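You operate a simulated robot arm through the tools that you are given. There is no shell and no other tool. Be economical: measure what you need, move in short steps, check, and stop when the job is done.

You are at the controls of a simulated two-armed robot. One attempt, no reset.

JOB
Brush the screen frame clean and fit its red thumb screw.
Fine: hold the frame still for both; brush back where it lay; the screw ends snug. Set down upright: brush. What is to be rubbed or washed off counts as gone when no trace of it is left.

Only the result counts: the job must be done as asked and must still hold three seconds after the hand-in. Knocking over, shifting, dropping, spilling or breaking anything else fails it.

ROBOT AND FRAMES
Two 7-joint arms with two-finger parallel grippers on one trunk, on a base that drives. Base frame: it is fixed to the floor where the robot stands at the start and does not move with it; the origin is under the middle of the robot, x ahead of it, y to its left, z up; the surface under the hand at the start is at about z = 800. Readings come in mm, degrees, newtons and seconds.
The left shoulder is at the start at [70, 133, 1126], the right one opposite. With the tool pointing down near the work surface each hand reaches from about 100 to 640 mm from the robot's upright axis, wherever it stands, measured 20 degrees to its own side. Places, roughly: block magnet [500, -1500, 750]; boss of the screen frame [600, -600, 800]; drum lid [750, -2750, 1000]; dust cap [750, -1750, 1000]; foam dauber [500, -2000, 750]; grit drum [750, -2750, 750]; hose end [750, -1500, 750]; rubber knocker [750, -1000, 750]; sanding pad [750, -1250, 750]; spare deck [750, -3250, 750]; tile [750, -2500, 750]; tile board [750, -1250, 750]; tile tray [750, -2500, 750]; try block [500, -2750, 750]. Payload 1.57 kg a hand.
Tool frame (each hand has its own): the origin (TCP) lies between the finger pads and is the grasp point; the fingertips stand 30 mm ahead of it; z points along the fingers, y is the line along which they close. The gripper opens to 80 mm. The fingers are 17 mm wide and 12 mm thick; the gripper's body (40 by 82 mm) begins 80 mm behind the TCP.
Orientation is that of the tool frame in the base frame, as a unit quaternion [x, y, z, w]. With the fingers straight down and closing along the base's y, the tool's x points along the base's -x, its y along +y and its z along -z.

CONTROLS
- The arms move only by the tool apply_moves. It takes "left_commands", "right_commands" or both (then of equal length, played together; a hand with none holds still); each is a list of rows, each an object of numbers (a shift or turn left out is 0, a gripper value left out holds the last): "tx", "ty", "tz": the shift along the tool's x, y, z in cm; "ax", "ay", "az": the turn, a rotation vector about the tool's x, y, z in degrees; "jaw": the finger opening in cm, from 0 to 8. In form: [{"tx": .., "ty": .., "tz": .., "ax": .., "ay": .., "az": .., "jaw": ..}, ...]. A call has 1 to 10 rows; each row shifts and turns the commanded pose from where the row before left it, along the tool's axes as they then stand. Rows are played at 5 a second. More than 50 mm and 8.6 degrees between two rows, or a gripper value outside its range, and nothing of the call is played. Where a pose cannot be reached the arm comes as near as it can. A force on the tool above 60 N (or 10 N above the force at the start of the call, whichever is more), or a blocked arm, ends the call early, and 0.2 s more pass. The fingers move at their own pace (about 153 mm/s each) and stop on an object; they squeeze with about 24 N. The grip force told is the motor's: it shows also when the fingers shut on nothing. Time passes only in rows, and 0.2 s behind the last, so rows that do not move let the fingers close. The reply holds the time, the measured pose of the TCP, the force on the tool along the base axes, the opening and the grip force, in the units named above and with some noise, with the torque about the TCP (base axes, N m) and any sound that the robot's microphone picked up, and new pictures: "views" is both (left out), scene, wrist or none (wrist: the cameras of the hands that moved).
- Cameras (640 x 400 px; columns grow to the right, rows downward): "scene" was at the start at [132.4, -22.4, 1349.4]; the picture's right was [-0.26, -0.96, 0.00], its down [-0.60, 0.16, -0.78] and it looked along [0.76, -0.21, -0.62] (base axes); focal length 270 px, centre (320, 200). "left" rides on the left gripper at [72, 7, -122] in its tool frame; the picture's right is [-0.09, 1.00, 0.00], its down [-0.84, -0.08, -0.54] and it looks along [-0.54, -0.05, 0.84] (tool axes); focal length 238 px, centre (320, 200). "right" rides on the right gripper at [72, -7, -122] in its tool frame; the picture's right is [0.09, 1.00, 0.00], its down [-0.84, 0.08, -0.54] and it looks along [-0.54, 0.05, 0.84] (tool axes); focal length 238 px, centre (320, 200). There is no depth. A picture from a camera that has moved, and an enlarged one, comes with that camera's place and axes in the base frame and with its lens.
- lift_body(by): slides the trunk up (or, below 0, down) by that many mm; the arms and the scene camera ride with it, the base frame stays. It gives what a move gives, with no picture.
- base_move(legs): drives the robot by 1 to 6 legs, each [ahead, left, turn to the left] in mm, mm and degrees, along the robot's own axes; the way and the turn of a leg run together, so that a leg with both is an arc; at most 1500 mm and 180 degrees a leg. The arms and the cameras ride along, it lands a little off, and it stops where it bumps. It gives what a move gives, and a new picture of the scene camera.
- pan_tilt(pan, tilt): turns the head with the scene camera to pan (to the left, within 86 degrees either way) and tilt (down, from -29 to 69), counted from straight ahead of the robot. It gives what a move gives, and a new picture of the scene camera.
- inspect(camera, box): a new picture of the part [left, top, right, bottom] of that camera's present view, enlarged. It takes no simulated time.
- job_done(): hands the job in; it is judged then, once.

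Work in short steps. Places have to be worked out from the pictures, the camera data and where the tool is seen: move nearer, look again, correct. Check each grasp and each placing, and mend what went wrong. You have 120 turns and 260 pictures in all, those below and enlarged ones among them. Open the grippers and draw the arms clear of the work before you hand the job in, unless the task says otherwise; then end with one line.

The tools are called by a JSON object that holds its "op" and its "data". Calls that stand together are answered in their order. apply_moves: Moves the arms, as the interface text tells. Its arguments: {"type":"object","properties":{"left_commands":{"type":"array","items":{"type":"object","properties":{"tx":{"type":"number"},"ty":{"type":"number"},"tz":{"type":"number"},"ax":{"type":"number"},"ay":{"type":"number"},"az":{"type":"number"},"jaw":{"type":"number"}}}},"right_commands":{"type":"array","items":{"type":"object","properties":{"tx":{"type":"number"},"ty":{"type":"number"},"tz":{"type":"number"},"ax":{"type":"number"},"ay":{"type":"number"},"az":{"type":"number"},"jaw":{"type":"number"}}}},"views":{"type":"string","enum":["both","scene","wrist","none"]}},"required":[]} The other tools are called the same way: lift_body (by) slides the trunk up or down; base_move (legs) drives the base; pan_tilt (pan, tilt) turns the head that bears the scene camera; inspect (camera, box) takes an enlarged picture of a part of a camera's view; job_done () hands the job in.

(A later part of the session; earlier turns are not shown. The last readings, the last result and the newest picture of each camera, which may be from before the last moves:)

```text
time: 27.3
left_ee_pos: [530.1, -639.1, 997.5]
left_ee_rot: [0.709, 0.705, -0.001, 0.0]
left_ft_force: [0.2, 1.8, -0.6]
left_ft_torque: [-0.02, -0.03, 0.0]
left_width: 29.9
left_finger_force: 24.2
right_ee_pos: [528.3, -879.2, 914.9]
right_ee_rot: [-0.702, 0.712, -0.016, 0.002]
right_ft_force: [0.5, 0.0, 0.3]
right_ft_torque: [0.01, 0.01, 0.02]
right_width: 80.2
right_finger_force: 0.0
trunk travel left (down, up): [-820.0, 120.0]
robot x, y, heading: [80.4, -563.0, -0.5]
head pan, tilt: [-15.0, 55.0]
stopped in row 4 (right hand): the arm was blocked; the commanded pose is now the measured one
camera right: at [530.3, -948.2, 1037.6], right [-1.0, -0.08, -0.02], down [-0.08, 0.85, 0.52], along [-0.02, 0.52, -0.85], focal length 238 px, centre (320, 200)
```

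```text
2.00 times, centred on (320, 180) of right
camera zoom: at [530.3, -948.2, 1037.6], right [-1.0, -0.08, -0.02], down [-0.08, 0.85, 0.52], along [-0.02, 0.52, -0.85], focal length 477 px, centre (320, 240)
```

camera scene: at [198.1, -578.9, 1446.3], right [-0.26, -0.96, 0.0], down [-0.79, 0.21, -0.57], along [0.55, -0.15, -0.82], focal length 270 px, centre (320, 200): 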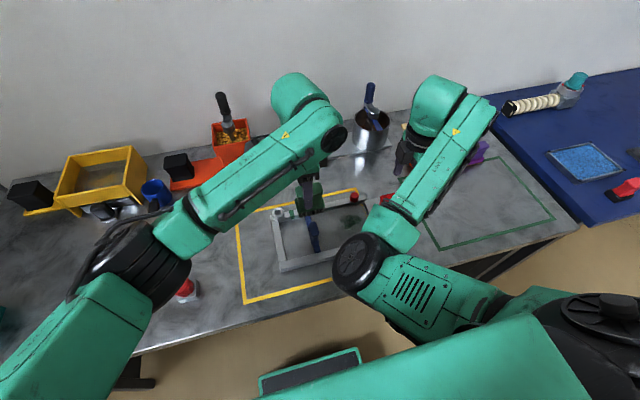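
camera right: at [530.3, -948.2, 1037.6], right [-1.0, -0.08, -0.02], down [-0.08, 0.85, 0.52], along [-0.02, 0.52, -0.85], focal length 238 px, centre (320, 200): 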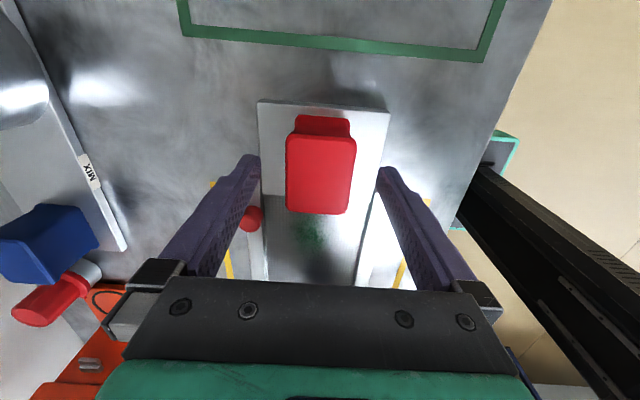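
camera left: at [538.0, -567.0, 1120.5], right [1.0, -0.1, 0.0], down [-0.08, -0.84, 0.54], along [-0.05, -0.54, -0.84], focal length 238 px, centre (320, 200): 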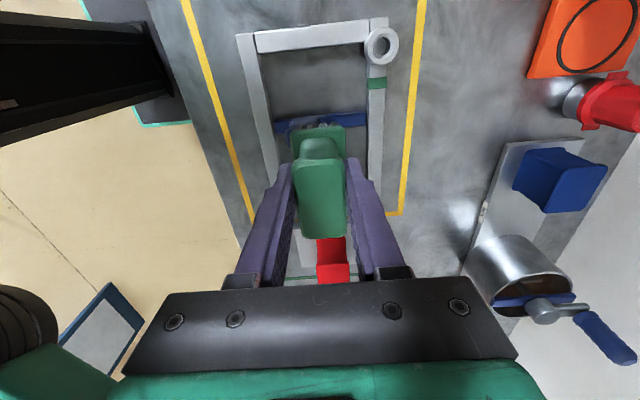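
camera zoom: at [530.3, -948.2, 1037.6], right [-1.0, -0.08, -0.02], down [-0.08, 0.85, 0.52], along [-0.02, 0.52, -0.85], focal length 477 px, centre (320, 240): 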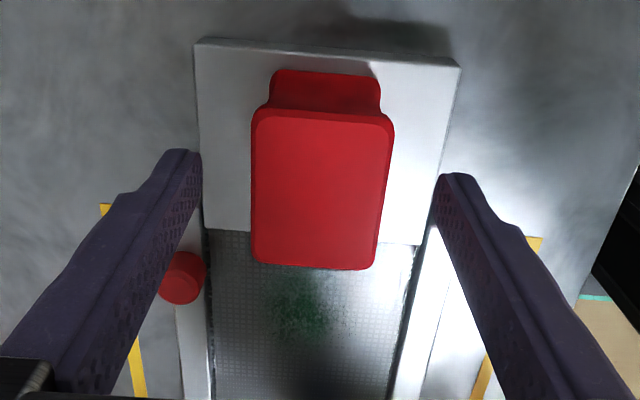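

The right arm is blocked near its fold limit. Turning the robot about 20° right moves that shoulder back and the left one forward, which helps both hands. I'll raise the right hand first, then turn.

{"op": "apply_moves", "data": {"right_commands": [{"tz": -3, "tx": 0.5}, {"tz": -4, "tx": 0.5}, {"tz": -4}, {}], "views": "none"}}

{"op": "base_move", "data": {"legs": [[0, 0, -20]]}}

```text
time: 28.3
left_ee_pos: [531.9, -640.6, 997.7]
left_ee_rot: [0.708, 0.706, 0.0, -0.001]
left_ft_force: [0.6, -0.7, -1.3]
left_ft_torque: [-0.01, -0.02, 0.02]
left_width: 29.6
left_finger_force: 24.3
right_ee_pos: [532.6, -887.9, 1020.4]
right_ee_rot: [-0.704, 0.71, -0.013, 0.003]
right_ft_force: [1.2, -0.3, 0.0]
right_ft_torque: [0.01, 0.0, 0.01]
right_width: 80.0
right_finger_force: 0.0
right hand out of reach, approached as far as the arm can: row 3
trunk travel left (down, up): [-820.0, 120.0]
robot x, y, heading: [78.5, -561.5, -0.1]
head pan, tilt: [-15.0, 55.0]
```

```text
time: 29.8
left_ee_pos: [478.5, -786.1, 998.3]
left_ee_rot: [0.818, 0.575, 0.0, 0.001]
left_ft_force: [-0.4, 0.4, -1.5]
left_ft_torque: [-0.01, -0.02, -0.04]
left_width: 29.8
left_finger_force: 24.1
right_ee_pos: [396.3, -1021.7, 1019.0]
right_ee_rot: [-0.571, 0.821, -0.014, 0.001]
right_ft_force: [0.1, 0.7, 0.1]
right_ft_torque: [-0.01, -0.02, 0.0]
right_width: 80.0
right_finger_force: 0.1
trunk travel left (down, up): [-820.0, 120.0]
robot x, y, heading: [79.3, -563.3, -20.1]
head pan, tilt: [-15.0, 55.0]
camera scene: at [185.2, -618.5, 1446.2], right [-0.57, -0.82, 0.0], down [-0.67, 0.47, -0.57], along [0.47, -0.33, -0.82], focal length 270 px, centre (320, 200)
```

scene: 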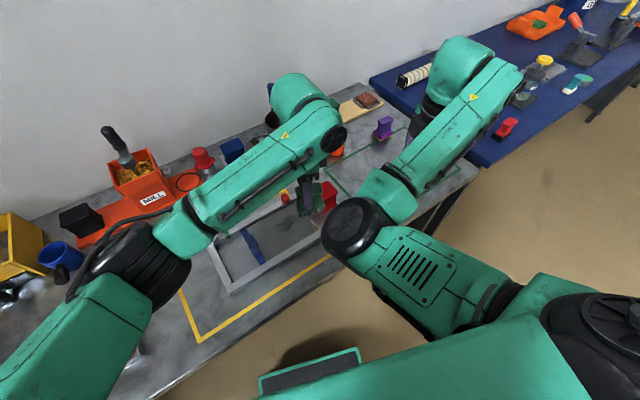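

Now I'll bring the right hand back over the block, with its yaw restored, and move the left hand aside to about (530, -690) with its yaw restored too.

{"op": "apply_moves", "data": {"left_commands": [{"tx": 3.6, "ty": 0.55}, {"tx": 3.6, "ty": 0.55}, {"tx": 3.6, "ty": 0.55}, {"az": -6.6}, {"az": -6.6}, {"az": -6.6}, {}, {}, {}], "right_commands": [{}, {"tx": -3.8, "ty": -1.4}, {"tx": -3.8, "ty": -1.4}, {"tx": -3.8, "ty": -1.4}, {"tx": -3.8, "ty": -1.4}, {"tx": -3.8, "ty": -1.4, "az": -6.8}, {"az": -6.8}, {"az": -6.8}, {}], "views": "both"}}

```text
time: 31.8
left_ee_pos: [530.0, -688.7, 998.1]
left_ee_rot: [0.707, 0.707, 0.0, 0.001]
left_ft_force: [0.5, 0.2, -1.0]
left_ft_torque: [0.01, 0.03, -0.01]
left_width: 29.4
left_finger_force: 24.1
right_ee_pos: [540.2, -890.3, 1003.4]
right_ee_rot: [-0.707, 0.707, -0.014, -0.005]
right_ft_force: [-0.2, 1.0, -0.1]
right_ft_torque: [0.01, -0.05, -0.03]
right_width: 80.0
right_finger_force: 0.0
right hand out of reach, approached as far as the arm can: row 2, 3, 4
trunk travel left (down, up): [-820.0, 120.0]
robot x, y, heading: [79.3, -561.1, -19.8]
head pan, tilt: [-15.0, 55.0]
camera scene: at [185.2, -618.7, 1446.2], right [-0.57, -0.82, 0.0], down [-0.67, 0.47, -0.57], along [0.47, -0.33, -0.82], focal length 270 px, centre (320, 200)
camera right: at [544.0, -957.8, 1127.6], right [-1.0, -0.09, -0.01], down [-0.08, 0.85, 0.52], along [-0.04, 0.52, -0.86], focal length 238 px, centre (320, 200)
camera left: at [538.5, -617.3, 1119.9], right [1.0, -0.09, 0.0], down [-0.08, -0.84, 0.54], along [-0.05, -0.54, -0.84], focal length 238 px, centre (320, 200)
```

scene: 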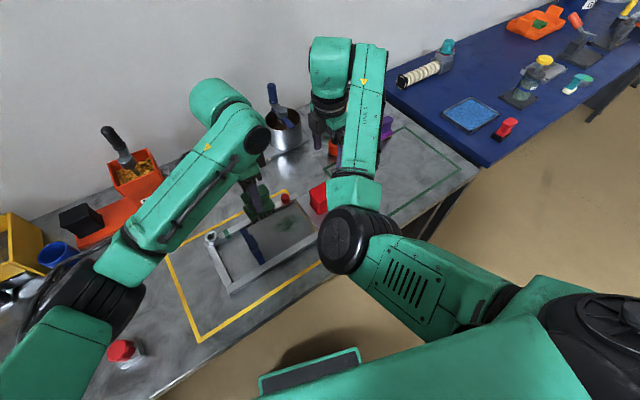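
right: 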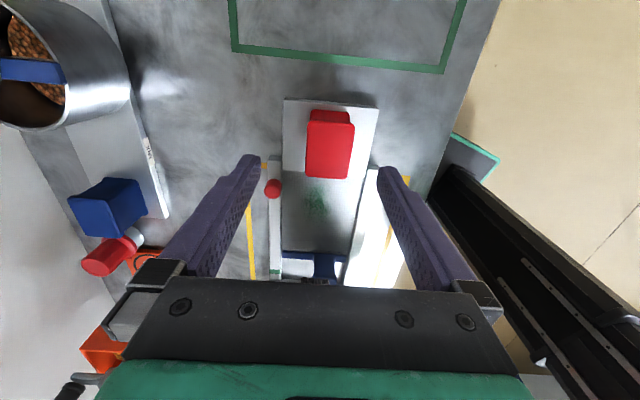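
left: 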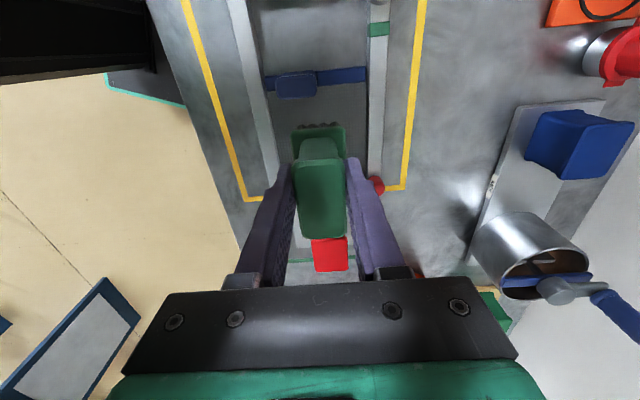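

Much freer now. I'll centre over (528, -868), level the tool, and descend part way.

{"op": "apply_moves", "data": {"right_commands": [{"ay": -1.5, "ax": -0.7}, {"tx": -1.1, "ty": 0.6, "tz": 2}, {"tx": -1.1, "ty": 0.6, "tz": 3}, {"tz": 3}, {}], "views": "wrist"}}

{"op": "inspect", "data": {"camera": "right", "box": [220, 80, 420, 280]}}

```text
time: 33.2
left_ee_pos: [530.5, -688.7, 997.3]
left_ee_rot: [0.707, 0.707, 0.0, 0.0]
left_ft_force: [0.6, 1.0, -1.3]
left_ft_torque: [-0.02, 0.03, -0.01]
left_width: 29.3
left_finger_force: 23.8
right_ee_pos: [527.6, -892.6, 934.3]
right_ee_rot: [-0.694, 0.719, -0.017, -0.007]
right_ft_force: [-1.0, -0.2, 0.7]
right_ft_torque: [-0.01, 0.0, 0.0]
right_width: 79.8
right_finger_force: 0.1
trunk travel left (down, up): [-820.0, 120.0]
robot x, y, heading: [78.4, -560.8, -19.5]
head pan, tilt: [-15.0, 55.0]
stopped in row 5 (right hand): the arm was blocked; the commanded pose is now the measured one
camera right: at [529.4, -960.1, 1057.3], right [-1.0, -0.06, -0.01], down [-0.06, 0.86, 0.51], along [-0.02, 0.51, -0.86], focal length 238 px, centre (320, 200)
```

right: 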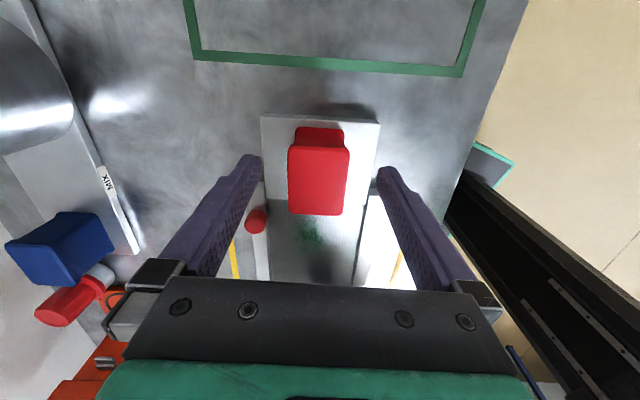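

```text
2.00 times, centred on (320, 180) of right
camera zoom: at [529.4, -960.1, 1057.3], right [-1.0, -0.06, -0.01], down [-0.06, 0.86, 0.51], along [-0.02, 0.51, -0.86], focal length 477 px, centre (320, 240)
```

zoom: 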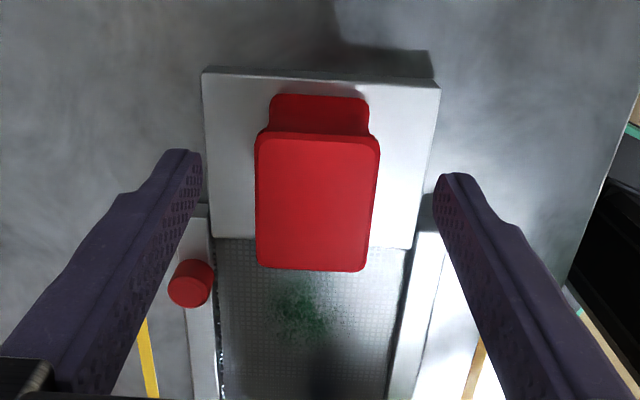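

The right arm reports being blocked with no tool force, so a link must be touching something or at a stop. I'll look down at the right arm.

{"op": "pan_tilt", "data": {"pan": -45, "tilt": 60}}

```text
time: 34.1
left_ee_pos: [530.8, -689.9, 997.7]
left_ee_rot: [0.707, 0.707, -0.001, 0.001]
left_ft_force: [0.9, -0.1, -1.0]
left_ft_torque: [-0.02, 0.02, -0.01]
left_width: 29.6
left_finger_force: 24.1
right_ee_pos: [527.7, -891.2, 933.3]
right_ee_rot: [-0.695, 0.719, -0.016, -0.008]
right_ft_force: [0.1, 0.2, 0.5]
right_ft_torque: [-0.02, 0.01, -0.01]
right_width: 79.8
right_finger_force: 0.1
trunk travel left (down, up): [-820.0, 120.0]
robot x, y, heading: [80.0, -562.2, -19.8]
head pan, tilt: [-45.0, 60.0]
camera scene: at [154.2, -638.1, 1440.2], right [-0.9, -0.43, 0.0], down [-0.37, 0.78, -0.5], along [0.21, -0.45, -0.87], focal length 270 px, centre (320, 200)
```

scene: 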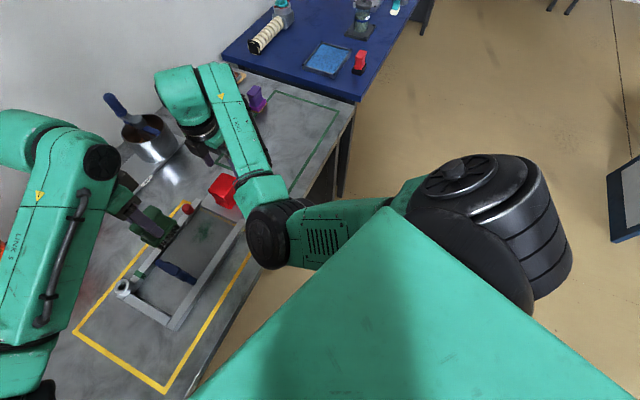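

The right upper arm folds inward against the torso. Tilting the hand so the wrist sits out to the right should free it: the fingers would point in toward the block from the right, still closing along x. I'll tilt about 45°.

{"op": "apply_moves", "data": {"right_commands": [{"tx": 2, "tz": -2}, {"az": -1.9}, {"ay": -7.5}, {"ay": -7.5}, {"ay": -7.5}, {"ay": -7.5}, {"ay": -7.5}, {"ay": -7.5}, {}], "views": "both"}}

```text
time: 36.1
left_ee_pos: [530.8, -689.2, 997.5]
left_ee_rot: [0.707, 0.707, -0.001, 0.001]
left_ft_force: [0.7, 0.1, -0.4]
left_ft_torque: [-0.02, 0.03, -0.01]
left_width: 29.6
left_finger_force: 24.0
right_ee_pos: [528.0, -907.3, 954.3]
right_ee_rot: [0.66, -0.654, -0.257, -0.265]
right_ft_force: [-0.4, 0.2, -1.1]
right_ft_torque: [-0.05, -0.01, -0.01]
right_width: 79.9
right_finger_force: 0.1
trunk travel left (down, up): [-820.0, 120.0]
robot x, y, heading: [75.3, -560.2, -19.8]
head pan, tilt: [-45.0, 60.0]
camera scene: at [154.1, -637.1, 1440.3], right [-0.9, -0.43, 0.0], down [-0.37, 0.78, -0.5], along [0.21, -0.45, -0.87], focal length 270 px, centre (320, 200)
camera right: at [534.6, -1042.3, 992.3], right [-0.99, -0.07, -0.08], down [-0.09, 0.24, 0.97], along [-0.05, 0.97, -0.24], focal length 238 px, centre (320, 200)
```

scene: 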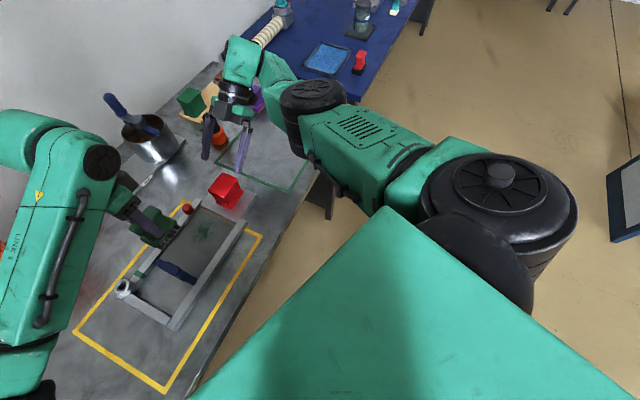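
right: 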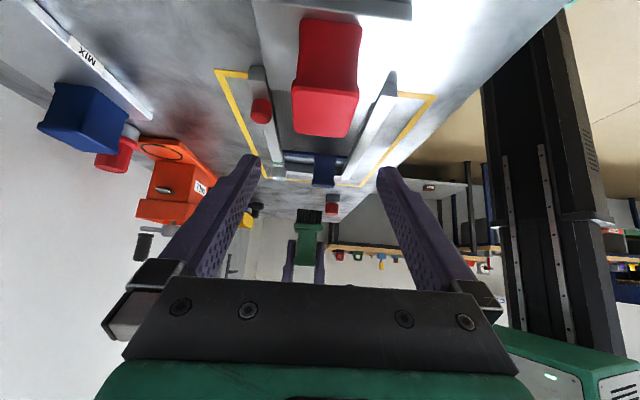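

The elbow has swung outward and the arm is free. Now I'll approach the block along the tilted finger direction, stopping part way to check centring.

{"op": "apply_moves", "data": {"right_commands": [{"tx": 2.1}, {"tx": 2.1}, {"tz": 2.5}, {"tz": 2.5}, {}], "views": "both"}}

{"op": "inspect", "data": {"camera": "right", "box": [200, 60, 440, 240]}}

{"op": "inspect", "data": {"camera": "scene", "box": [160, 100, 320, 240]}}

```text
time: 37.3
left_ee_pos: [530.9, -690.2, 996.8]
left_ee_rot: [0.707, 0.707, 0.0, 0.0]
left_ft_force: [0.4, 0.0, 0.2]
left_ft_torque: [0.04, 0.02, -0.03]
left_width: 29.7
left_finger_force: 24.2
right_ee_pos: [514.3, -885.1, 907.8]
right_ee_rot: [0.661, -0.653, -0.257, -0.265]
right_ft_force: [0.6, -0.3, -0.7]
right_ft_torque: [-0.02, -0.01, 0.0]
right_width: 80.1
right_finger_force: 0.0
right hand out of reach, approached as far as the arm can: row 1, 2
trunk travel left (down, up): [-820.0, 120.0]
robot x, y, heading: [81.6, -561.9, -19.6]
head pan, tilt: [-45.0, 60.0]
camera scene: at [153.8, -638.7, 1440.2], right [-0.91, -0.43, 0.0], down [-0.37, 0.78, -0.5], along [0.21, -0.45, -0.87], focal length 270 px, centre (320, 200)
camera right: at [520.7, -1020.5, 946.6], right [-0.99, -0.07, -0.08], down [-0.09, 0.24, 0.97], along [-0.05, 0.97, -0.24], focal length 238 px, centre (320, 200)
```

scene: 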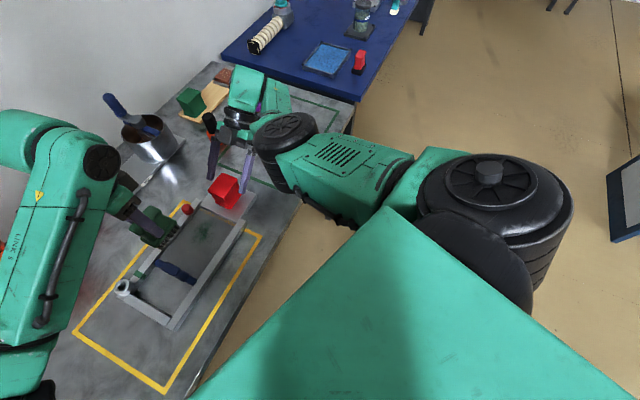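
right: 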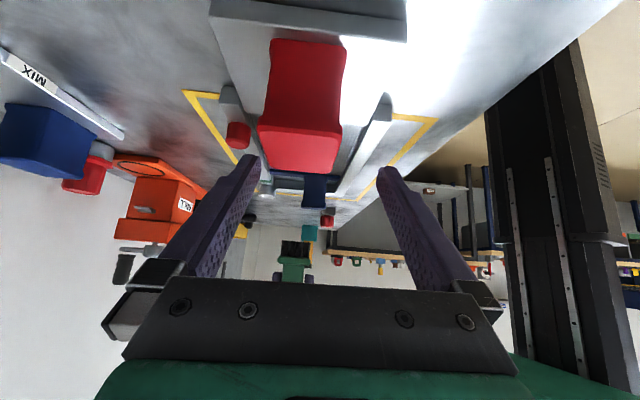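

```text
2.22 times, centred on (320, 150) of right
camera zoom: at [520.7, -1020.5, 946.6], right [-0.99, -0.07, -0.08], down [-0.09, 0.24, 0.97], along [-0.05, 0.97, -0.24], focal length 530 px, centre (320, 311)
```

zoom: 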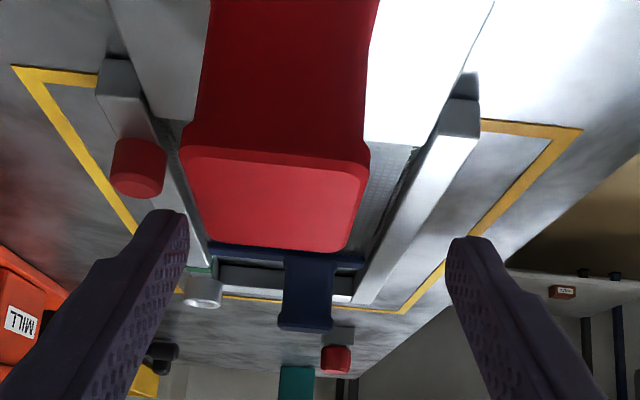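

```text
2.86 times, centred on (240, 170) of scene
camera zoom: at [153.8, -638.7, 1440.2], right [-0.91, -0.43, 0.0], down [-0.37, 0.78, -0.5], along [0.21, -0.45, -0.87], focal length 773 px, centre (549, 286)
```

zoom: 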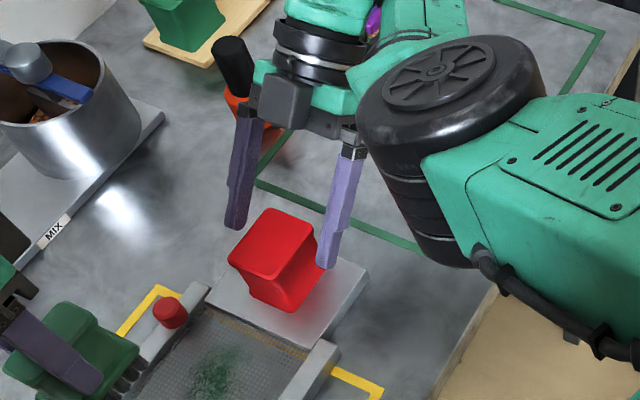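

Before gripping, I want to know if the red block's plate is part of the frame, so I'll zoom on that joint.

{"op": "inspect", "data": {"camera": "right", "box": [330, 60, 430, 150]}}

{"op": "inspect", "data": {"camera": "right", "box": [200, 130, 360, 240]}}

{"op": "inspect", "data": {"camera": "scene", "box": [110, 170, 260, 330]}}

{"op": "inspect", "data": {"camera": "left", "box": [220, 0, 420, 140]}}

```text
4.44 times, centred on (380, 105) of right
camera zoom: at [520.7, -1020.5, 946.6], right [-0.99, -0.07, -0.08], down [-0.09, 0.24, 0.97], along [-0.05, 0.97, -0.24], focal length 1059 px, centre (53, 622)
```

zoom: 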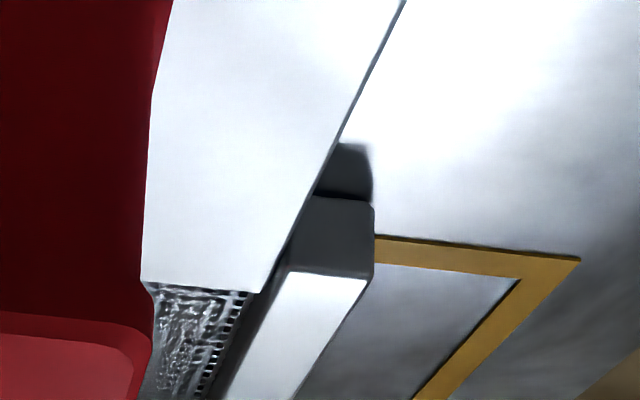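

```text
3.64 times, centred on (280, 185) of right
camera zoom: at [520.7, -1020.5, 946.6], right [-0.99, -0.07, -0.08], down [-0.09, 0.24, 0.97], along [-0.05, 0.97, -0.24], focal length 867 px, centre (466, 254)
```

zoom: 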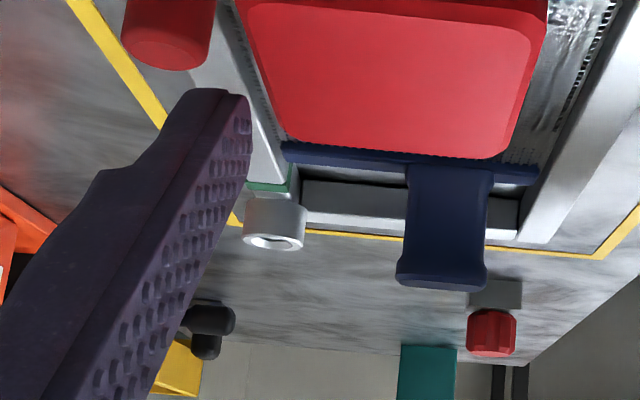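

```text
2.50 times, centred on (185, 250) of scene
camera zoom: at [153.8, -638.7, 1440.2], right [-0.91, -0.43, 0.0], down [-0.37, 0.78, -0.5], along [0.21, -0.45, -0.87], focal length 676 px, centre (658, 75)
```

zoom: 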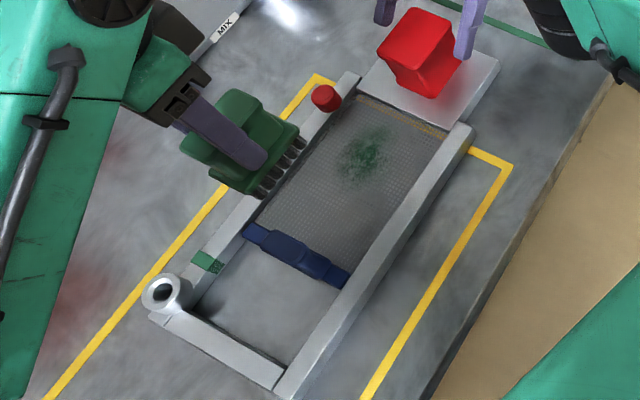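

```text
2.86 times, centred on (320, 70) of left
camera zoom: at [538.1, -618.0, 1120.1], right [1.0, -0.09, 0.0], down [-0.08, -0.84, 0.54], along [-0.05, -0.54, -0.84], focal length 681 px, centre (320, 571)
```

zoom: 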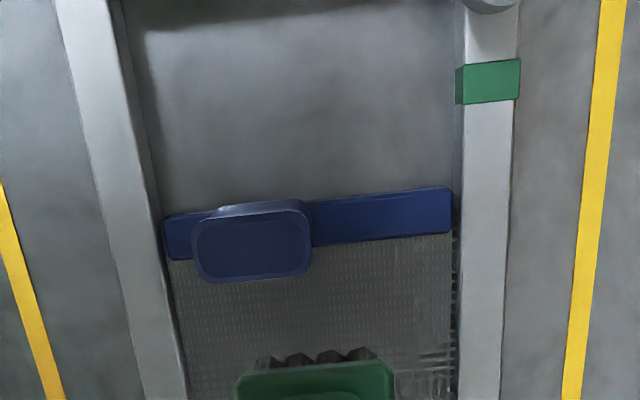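

The mesh with the blue handle slides inside the frame, and the plate with the red block closes the frame's right end, so red is the frame's hold. I'll move to centre on it.

{"op": "apply_moves", "data": {"right_commands": [{"ty": -1.3}, {"tx": 1.0, "tz": 0.5}, {}], "views": "wrist"}}

```text
time: 38.1
left_ee_pos: [531.0, -690.2, 996.5]
left_ee_rot: [0.707, 0.707, 0.0, 0.0]
left_ft_force: [-0.7, 0.3, -1.5]
left_ft_torque: [-0.01, -0.02, 0.02]
left_width: 29.8
left_finger_force: 24.3
right_ee_pos: [517.9, -886.1, 902.3]
right_ee_rot: [0.66, -0.653, -0.257, -0.267]
right_ft_force: [-0.2, 0.2, 0.6]
right_ft_torque: [0.0, -0.02, -0.01]
right_width: 80.0
right_finger_force: 0.0
right hand out of reach, approached as far as the arm can: row 1, 2
trunk travel left (down, up): [-820.0, 120.0]
robot x, y, heading: [81.5, -556.7, -19.8]
head pan, tilt: [-45.0, 60.0]
camera right: at [523.9, -1021.1, 941.3], right [-0.99, -0.07, -0.08], down [-0.09, 0.24, 0.97], along [-0.05, 0.97, -0.24], focal length 238 px, centre (320, 200)
```

right: 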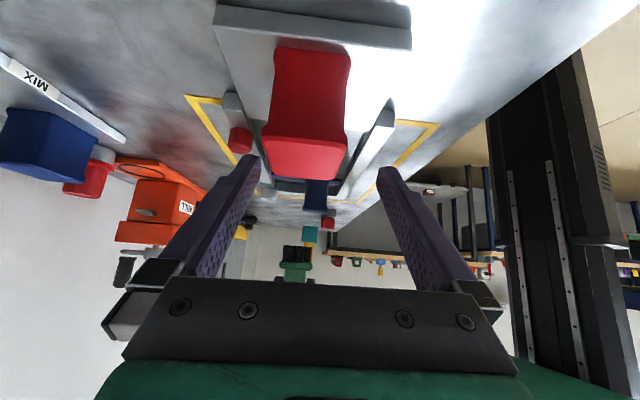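

The wrist is now at its outer limit because the trunk is raised. I'll lift the right hand straight up and bring the trunk back down 120 mm (left hand also up first).

{"op": "apply_moves", "data": {"right_commands": [{"tx": -2.3, "tz": -2.4}, {"tx": -2.3, "tz": -2.4}, {"tx": -2.3, "tz": -2.4}, {"tx": -1.3, "tz": -1.4}, {}], "left_commands": [{"tz": -3}, {"tz": -3}, {"tz": -3}, {"tz": -3}, {}], "views": "none"}}

{"op": "lift_body", "data": {"by": -120}}

```text
time: 39.3
left_ee_pos: [530.3, -689.1, 1116.2]
left_ee_rot: [0.707, 0.707, 0.0, 0.0]
left_ft_force: [0.2, 0.2, -1.1]
left_ft_torque: [0.05, 0.01, 0.0]
left_width: 29.6
left_finger_force: 23.8
right_ee_pos: [516.0, -886.2, 1020.9]
right_ee_rot: [0.66, -0.654, -0.257, -0.265]
right_ft_force: [0.1, 0.1, 1.0]
right_ft_torque: [-0.02, 0.01, 0.01]
right_width: 80.1
right_finger_force: 0.1
trunk travel left (down, up): [-820.0, 120.0]
robot x, y, heading: [78.0, -563.0, -20.0]
head pan, tilt: [-45.0, 60.0]
```

```text
time: 40.8
left_ee_pos: [529.1, -689.7, 996.9]
left_ee_rot: [0.707, 0.707, 0.001, 0.0]
left_ft_force: [0.1, 0.4, -0.3]
left_ft_torque: [0.02, 0.02, -0.02]
left_width: 29.3
left_finger_force: 23.8
right_ee_pos: [516.1, -885.9, 901.4]
right_ee_rot: [0.661, -0.653, -0.258, -0.265]
right_ft_force: [0.2, -0.8, 0.5]
right_ft_torque: [0.02, 0.01, -0.02]
right_width: 80.0
right_finger_force: 0.0
trunk travel left (down, up): [-700.0, 240.0]
robot x, y, heading: [79.0, -559.9, -19.8]
head pan, tilt: [-45.0, 60.0]
```

Now I'll centre in x and line up the diagonal approach.

{"op": "apply_moves", "data": {"right_commands": [{"ty": -1.15}, {"tx": 2.1}, {}], "views": "wrist"}}

{"op": "inspect", "data": {"camera": "right", "box": [200, 20, 440, 200]}}

```text
time: 41.6
left_ee_pos: [531.0, -689.0, 996.5]
left_ee_rot: [0.707, 0.707, -0.001, 0.001]
left_ft_force: [-0.1, 0.3, -0.2]
left_ft_torque: [0.0, -0.02, 0.02]
left_width: 29.5
left_finger_force: 23.6
right_ee_pos: [527.0, -900.8, 886.8]
right_ee_rot: [0.661, -0.653, -0.257, -0.265]
right_ft_force: [-0.8, 0.7, -0.2]
right_ft_torque: [0.02, -0.02, -0.01]
right_width: 80.2
right_finger_force: 0.1
trunk travel left (down, up): [-700.0, 240.0]
robot x, y, heading: [79.4, -560.3, -19.8]
head pan, tilt: [-45.0, 60.0]
camera right: at [533.4, -1036.2, 924.9], right [-0.99, -0.07, -0.08], down [-0.09, 0.24, 0.97], along [-0.05, 0.97, -0.24], focal length 238 px, centre (320, 200)
```

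right: 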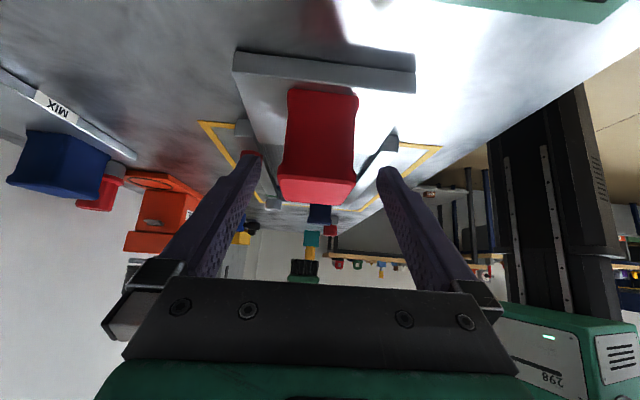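

```text
2.22 times, centred on (320, 110) of right
camera zoom: at [533.4, -1036.2, 924.9], right [-0.99, -0.07, -0.08], down [-0.09, 0.24, 0.97], along [-0.05, 0.97, -0.24], focal length 530 px, centre (320, 400)
```

zoom: 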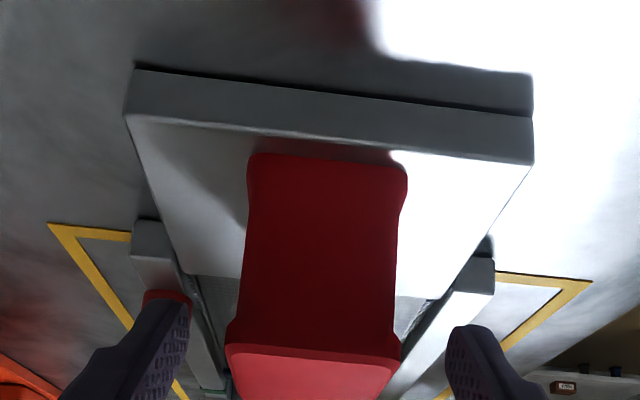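

Centred well on the red block. I'll slide in 4 cm along the fingers and then close gently.

{"op": "apply_moves", "data": {"right_commands": [{"tz": 2}, {"tz": 2}, {}], "views": "both"}}

{"op": "inspect", "data": {"camera": "right", "box": [200, 0, 440, 180]}}

{"op": "inspect", "data": {"camera": "scene", "box": [150, 110, 290, 240]}}

```text
time: 42.4
left_ee_pos: [530.2, -689.8, 995.5]
left_ee_rot: [0.707, 0.707, 0.0, 0.0]
left_ft_force: [0.1, -0.5, -1.5]
left_ft_torque: [0.01, -0.01, 0.0]
left_width: 29.2
left_finger_force: 24.2
right_ee_pos: [527.4, -873.0, 857.7]
right_ee_rot: [0.66, -0.653, -0.257, -0.266]
right_ft_force: [-0.2, -0.6, -1.0]
right_ft_torque: [0.02, 0.0, 0.01]
right_width: 79.8
right_finger_force: 0.0
trunk travel left (down, up): [-700.0, 240.0]
robot x, y, heading: [76.5, -559.4, -19.8]
head pan, tilt: [-45.0, 60.0]
camera scene: at [153.9, -638.7, 1320.1], right [-0.9, -0.43, 0.0], down [-0.37, 0.78, -0.5], along [0.21, -0.45, -0.87], focal length 270 px, centre (320, 200)
camera right: at [533.9, -1009.5, 895.8], right [-0.99, -0.07, -0.08], down [-0.09, 0.24, 0.97], along [-0.05, 0.97, -0.24], focal length 238 px, centre (320, 200)
```

scene: 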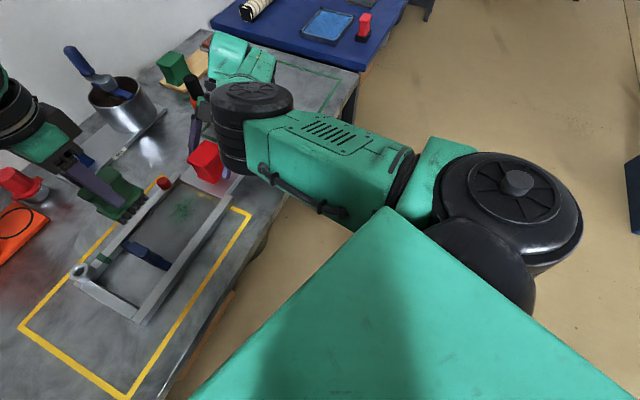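
right: 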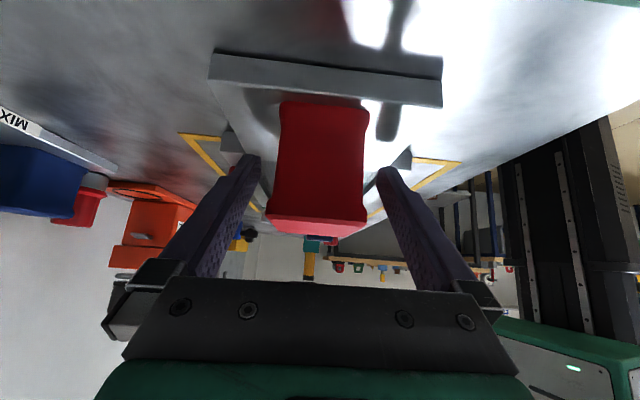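

```text
2.22 times, centred on (320, 90) of right
camera zoom: at [533.9, -1009.5, 895.8], right [-0.99, -0.07, -0.08], down [-0.09, 0.24, 0.97], along [-0.05, 0.97, -0.24], focal length 530 px, centre (320, 444)
```

zoom: 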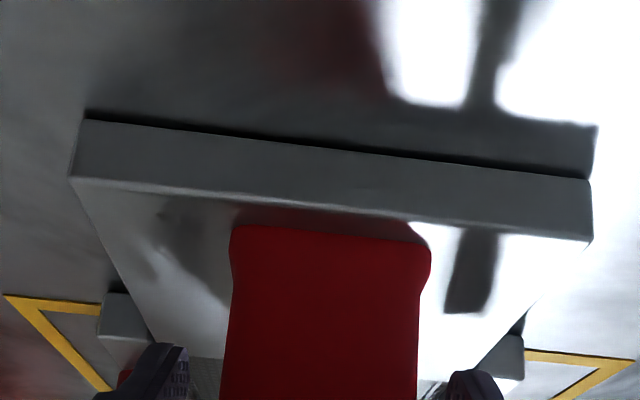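

```text
3.08 times, centred on (220, 175) of scene
camera zoom: at [153.9, -638.7, 1320.1], right [-0.9, -0.43, 0.0], down [-0.37, 0.78, -0.5], along [0.21, -0.45, -0.87], focal length 832 px, centre (628, 277)
```

zoom: 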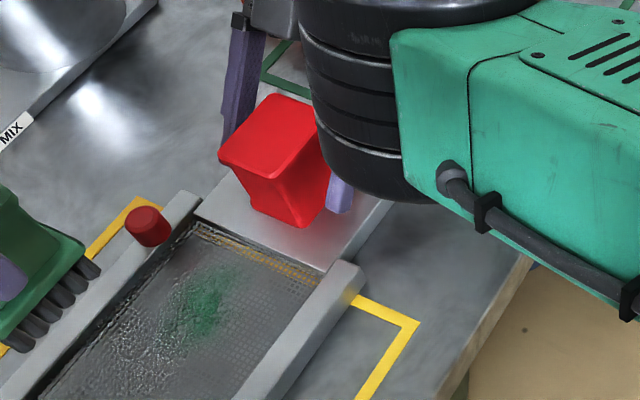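

I'll close stepwise and watch the side force.

{"op": "apply_moves", "data": {"right_commands": [{"jaw": 6.5}, {"jaw": 5.6}, {"jaw": 5.3}, {}], "views": "none"}}

```text
time: 43.4
left_ee_pos: [530.3, -691.0, 996.9]
left_ee_rot: [0.707, 0.707, 0.0, 0.0]
left_ft_force: [-0.1, 0.5, -0.1]
left_ft_torque: [0.0, 0.03, 0.02]
left_width: 29.5
left_finger_force: 24.2
right_ee_pos: [529.0, -874.1, 857.3]
right_ee_rot: [0.661, -0.653, -0.258, -0.266]
right_ft_force: [1.2, -0.6, 0.1]
right_ft_torque: [0.03, 0.0, 0.02]
right_width: 53.2
right_finger_force: 0.1
trunk travel left (down, up): [-700.0, 240.0]
robot x, y, heading: [77.4, -560.6, -20.0]
head pan, tilt: [-45.0, 60.0]
```

{"op": "apply_moves", "data": {"right_commands": [{"jaw": 5.1}, {"jaw": 4.9}, {}], "views": "wrist"}}

{"op": "inspect", "data": {"camera": "right", "box": [200, 60, 440, 240]}}

```text
time: 44.2
left_ee_pos: [530.6, -690.7, 996.1]
left_ee_rot: [0.706, 0.708, 0.0, 0.0]
left_ft_force: [-0.4, 0.4, -0.6]
left_ft_torque: [0.0, -0.01, 0.03]
left_width: 29.5
left_finger_force: 23.8
right_ee_pos: [528.1, -873.5, 856.8]
right_ee_rot: [0.661, -0.653, -0.257, -0.265]
right_ft_force: [1.3, -0.9, 0.8]
right_ft_torque: [-0.01, -0.01, 0.02]
right_width: 50.2
right_finger_force: 0.6
trunk travel left (down, up): [-700.0, 240.0]
robot x, y, heading: [75.6, -559.6, -19.8]
head pan, tilt: [-45.0, 60.0]
camera right: at [534.1, -1009.3, 896.1], right [-0.99, -0.07, -0.08], down [-0.09, 0.24, 0.97], along [-0.05, 0.97, -0.24], focal length 238 px, centre (320, 200)
```

right: 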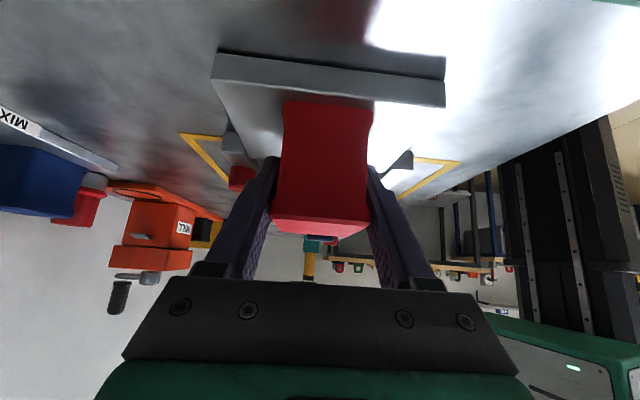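

```text
2.22 times, centred on (320, 150) of right
camera zoom: at [534.1, -1009.3, 896.1], right [-0.99, -0.07, -0.08], down [-0.09, 0.24, 0.97], along [-0.05, 0.97, -0.24], focal length 530 px, centre (320, 311)
```

zoom: 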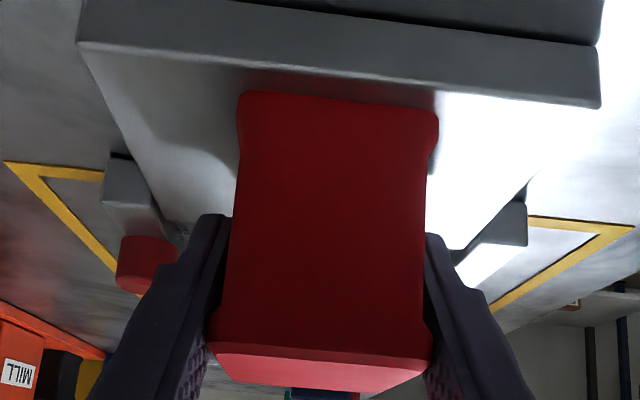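

Both fingers touch at 50 mm. I'll squeeze fully.

{"op": "apply_moves", "data": {"right_commands": [{"jaw": 4.6}, {"jaw": 4}, {"jaw": 3}, {}], "views": "wrist"}}

{"op": "inspect", "data": {"camera": "left", "box": [200, 60, 440, 240]}}

```text
time: 45.2
left_ee_pos: [530.3, -690.4, 996.8]
left_ee_rot: [0.708, 0.707, 0.0, 0.0]
left_ft_force: [-1.1, -0.1, -0.7]
left_ft_torque: [-0.02, 0.01, 0.0]
left_width: 29.3
left_finger_force: 24.2
right_ee_pos: [528.0, -873.3, 856.1]
right_ee_rot: [0.661, -0.653, -0.258, -0.265]
right_ft_force: [1.2, -0.1, 1.6]
right_ft_torque: [0.1, 0.35, -0.04]
right_width: 49.9
right_finger_force: 24.1
trunk travel left (down, up): [-700.0, 240.0]
robot x, y, heading: [79.9, -559.0, -19.8]
head pan, tilt: [-45.0, 60.0]
camera right: at [534.0, -1009.3, 896.1], right [-0.99, -0.07, -0.08], down [-0.09, 0.24, 0.97], along [-0.05, 0.97, -0.24], focal length 238 px, centre (320, 200)
```

right: 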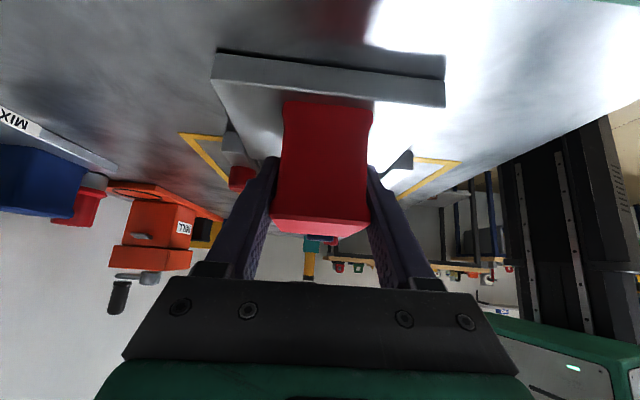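

```text
2.22 times, centred on (320, 150) of left
camera zoom: at [537.3, -617.7, 1119.1], right [1.0, -0.09, 0.0], down [-0.08, -0.84, 0.54], along [-0.05, -0.54, -0.84], focal length 530 px, centre (320, 311)
```

zoom: 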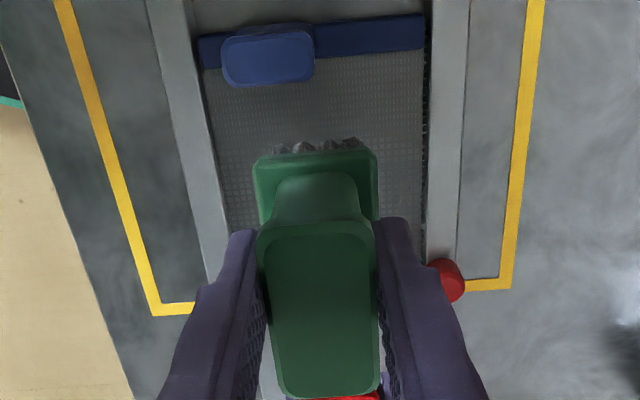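

Frame is held. The stain spans roughly x 505–555, y -783 to -723. I'll bring the brush over its near edge and lower it to just above the mesh.

{"op": "apply_moves", "data": {"left_commands": [{"tx": -3.3, "ty": -1}, {"tx": -3.3, "ty": -1}, {"tz": 3}, {"tz": 3}, {"tz": 3}, {}], "views": "both"}}

{"op": "inspect", "data": {"camera": "scene", "box": [80, 120, 280, 260]}}

```text
time: 46.6
left_ee_pos: [511.1, -758.1, 905.9]
left_ee_rot: [0.707, 0.707, -0.001, 0.0]
left_ft_force: [-0.2, -0.8, -0.6]
left_ft_torque: [-0.01, 0.0, -0.02]
left_width: 29.6
left_finger_force: 24.0
right_ee_pos: [528.8, -873.4, 857.3]
right_ee_rot: [0.661, -0.654, -0.257, -0.266]
right_ft_force: [0.5, -0.8, 2.4]
right_ft_torque: [0.03, 0.37, -0.04]
right_width: 49.9
right_finger_force: 24.1
trunk travel left (down, up): [-700.0, 240.0]
robot x, y, heading: [82.1, -561.8, -19.8]
head pan, tilt: [-45.0, 60.0]
camera scene: at [153.7, -638.0, 1320.2], right [-0.9, -0.43, 0.0], down [-0.37, 0.78, -0.5], along [0.21, -0.45, -0.87], focal length 270 px, centre (320, 200)
camera left: at [517.8, -684.9, 1028.4], right [1.0, -0.09, 0.0], down [-0.08, -0.84, 0.54], along [-0.05, -0.54, -0.84], focal length 238 px, centre (320, 200)
```

scene: 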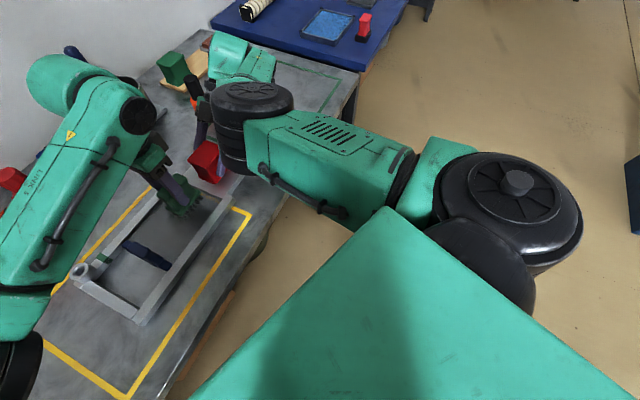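
left: 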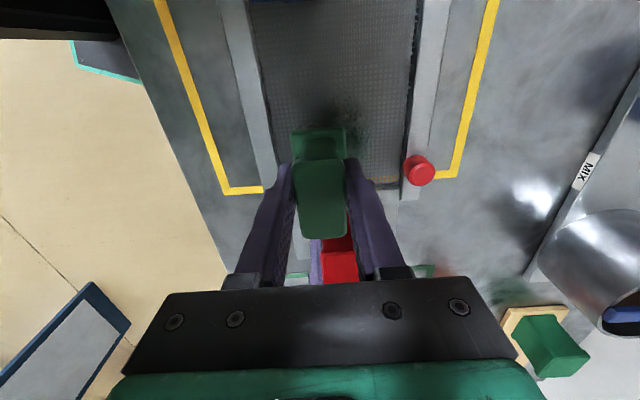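

```text
2.86 times, centred on (180, 190) of scene
camera zoom: at [153.7, -638.0, 1320.2], right [-0.9, -0.43, 0.0], down [-0.37, 0.78, -0.5], along [0.21, -0.45, -0.87], focal length 773 px, centre (720, 229)
```

zoom: 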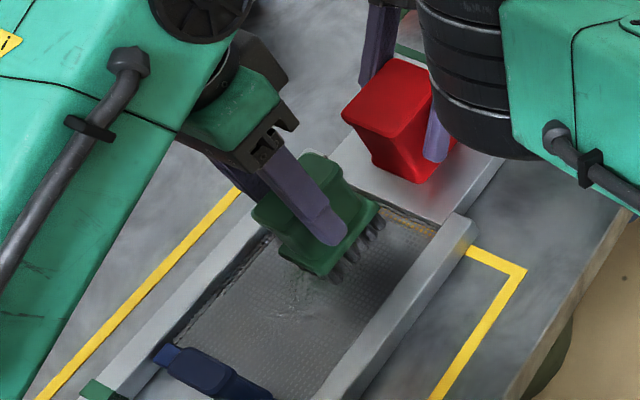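

Clear all round. Now lowering slowly to feel the mesh.

{"op": "apply_moves", "data": {"left_commands": [{"tz": 1}, {"tz": 0.7}, {"tz": 0.4}, {}], "views": "none"}}

{"op": "apply_moves", "data": {"left_commands": [{"tz": 0.3}, {"tz": 0.3}, {}], "views": "wrist"}}

```text
time: 47.6
left_ee_pos: [509.9, -755.8, 885.8]
left_ee_rot: [0.707, 0.707, 0.0, 0.0]
left_ft_force: [-0.8, 0.4, -0.5]
left_ft_torque: [0.03, -0.01, -0.01]
left_width: 29.5
left_finger_force: 23.6
right_ee_pos: [527.9, -872.5, 857.7]
right_ee_rot: [0.66, -0.654, -0.257, -0.266]
right_ft_force: [-1.1, 0.2, 2.3]
right_ft_torque: [0.01, 0.39, -0.05]
right_width: 50.0
right_finger_force: 23.8
trunk travel left (down, up): [-700.0, 240.0]
robot x, y, heading: [80.6, -562.4, -19.8]
head pan, tilt: [-45.0, 60.0]
```

```text
time: 48.4
left_ee_pos: [510.0, -756.4, 880.7]
left_ee_rot: [0.707, 0.707, 0.0, 0.002]
left_ft_force: [-3.5, 2.3, 12.8]
left_ft_torque: [0.4, 0.14, 0.03]
left_width: 29.3
left_finger_force: 24.2
right_ee_pos: [526.2, -873.3, 858.7]
right_ee_rot: [0.66, -0.654, -0.257, -0.266]
right_ft_force: [4.0, -2.1, -0.7]
right_ft_torque: [0.38, 0.61, -0.36]
right_width: 49.8
right_finger_force: 24.3
trunk travel left (down, up): [-700.0, 240.0]
robot x, y, heading: [78.8, -562.9, -19.6]
head pan, tilt: [-45.0, 60.0]
camera left: at [516.8, -684.2, 1003.6], right [1.0, -0.09, 0.0], down [-0.08, -0.84, 0.54], along [-0.05, -0.54, -0.84], focal length 238 px, centre (320, 200)
```

left: 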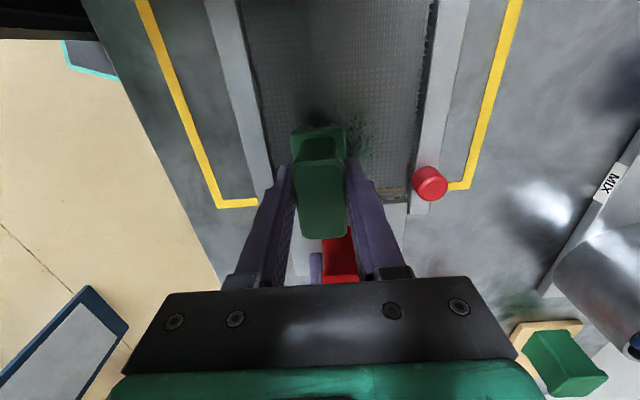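

Contact at z≈881 with 12.8 N. I'll ease off slightly and make sideways strokes along x.

{"op": "apply_moves", "data": {"left_commands": [{"tz": -0.15}, {"ty": 1}, {"ty": 1}, {"ty": 1}, {"ty": 1}, {"ty": -1}, {"ty": -1}, {"ty": -1}, {"ty": -1}, {"ty": -1}], "views": "wrist"}}

{"op": "inspect", "data": {"camera": "scene", "box": [80, 120, 280, 260]}}

```text
time: 50.6
left_ee_pos: [499.8, -755.3, 880.7]
left_ee_rot: [0.707, 0.707, 0.0, -0.001]
left_ft_force: [-0.5, -0.7, -0.3]
left_ft_torque: [-0.02, 0.0, 0.0]
left_width: 29.4
left_finger_force: 23.6
right_ee_pos: [528.7, -874.0, 856.8]
right_ee_rot: [0.66, -0.653, -0.257, -0.266]
right_ft_force: [1.0, 0.0, 1.3]
right_ft_torque: [0.05, 0.33, -0.03]
right_width: 49.9
right_finger_force: 24.5
trunk travel left (down, up): [-700.0, 240.0]
robot x, y, heading: [80.3, -559.8, -19.8]
head pan, tilt: [-45.0, 60.0]
camera left: at [506.8, -683.9, 1004.2], right [1.0, -0.09, 0.0], down [-0.08, -0.84, 0.54], along [-0.05, -0.54, -0.84], focal length 238 px, centre (320, 200)
```

left: 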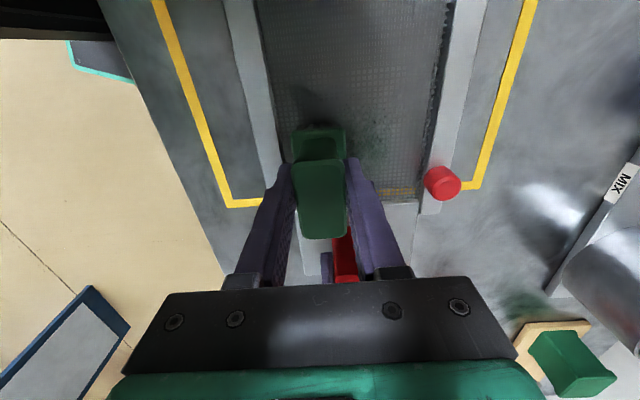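

```text
2.86 times, centred on (180, 190) of scene
camera zoom: at [153.8, -638.2, 1320.2], right [-0.9, -0.43, 0.0], down [-0.37, 0.78, -0.5], along [0.21, -0.45, -0.87], focal length 773 px, centre (720, 229)
```

zoom: 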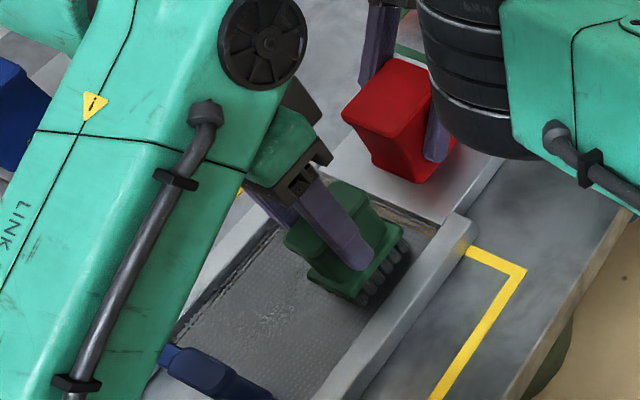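

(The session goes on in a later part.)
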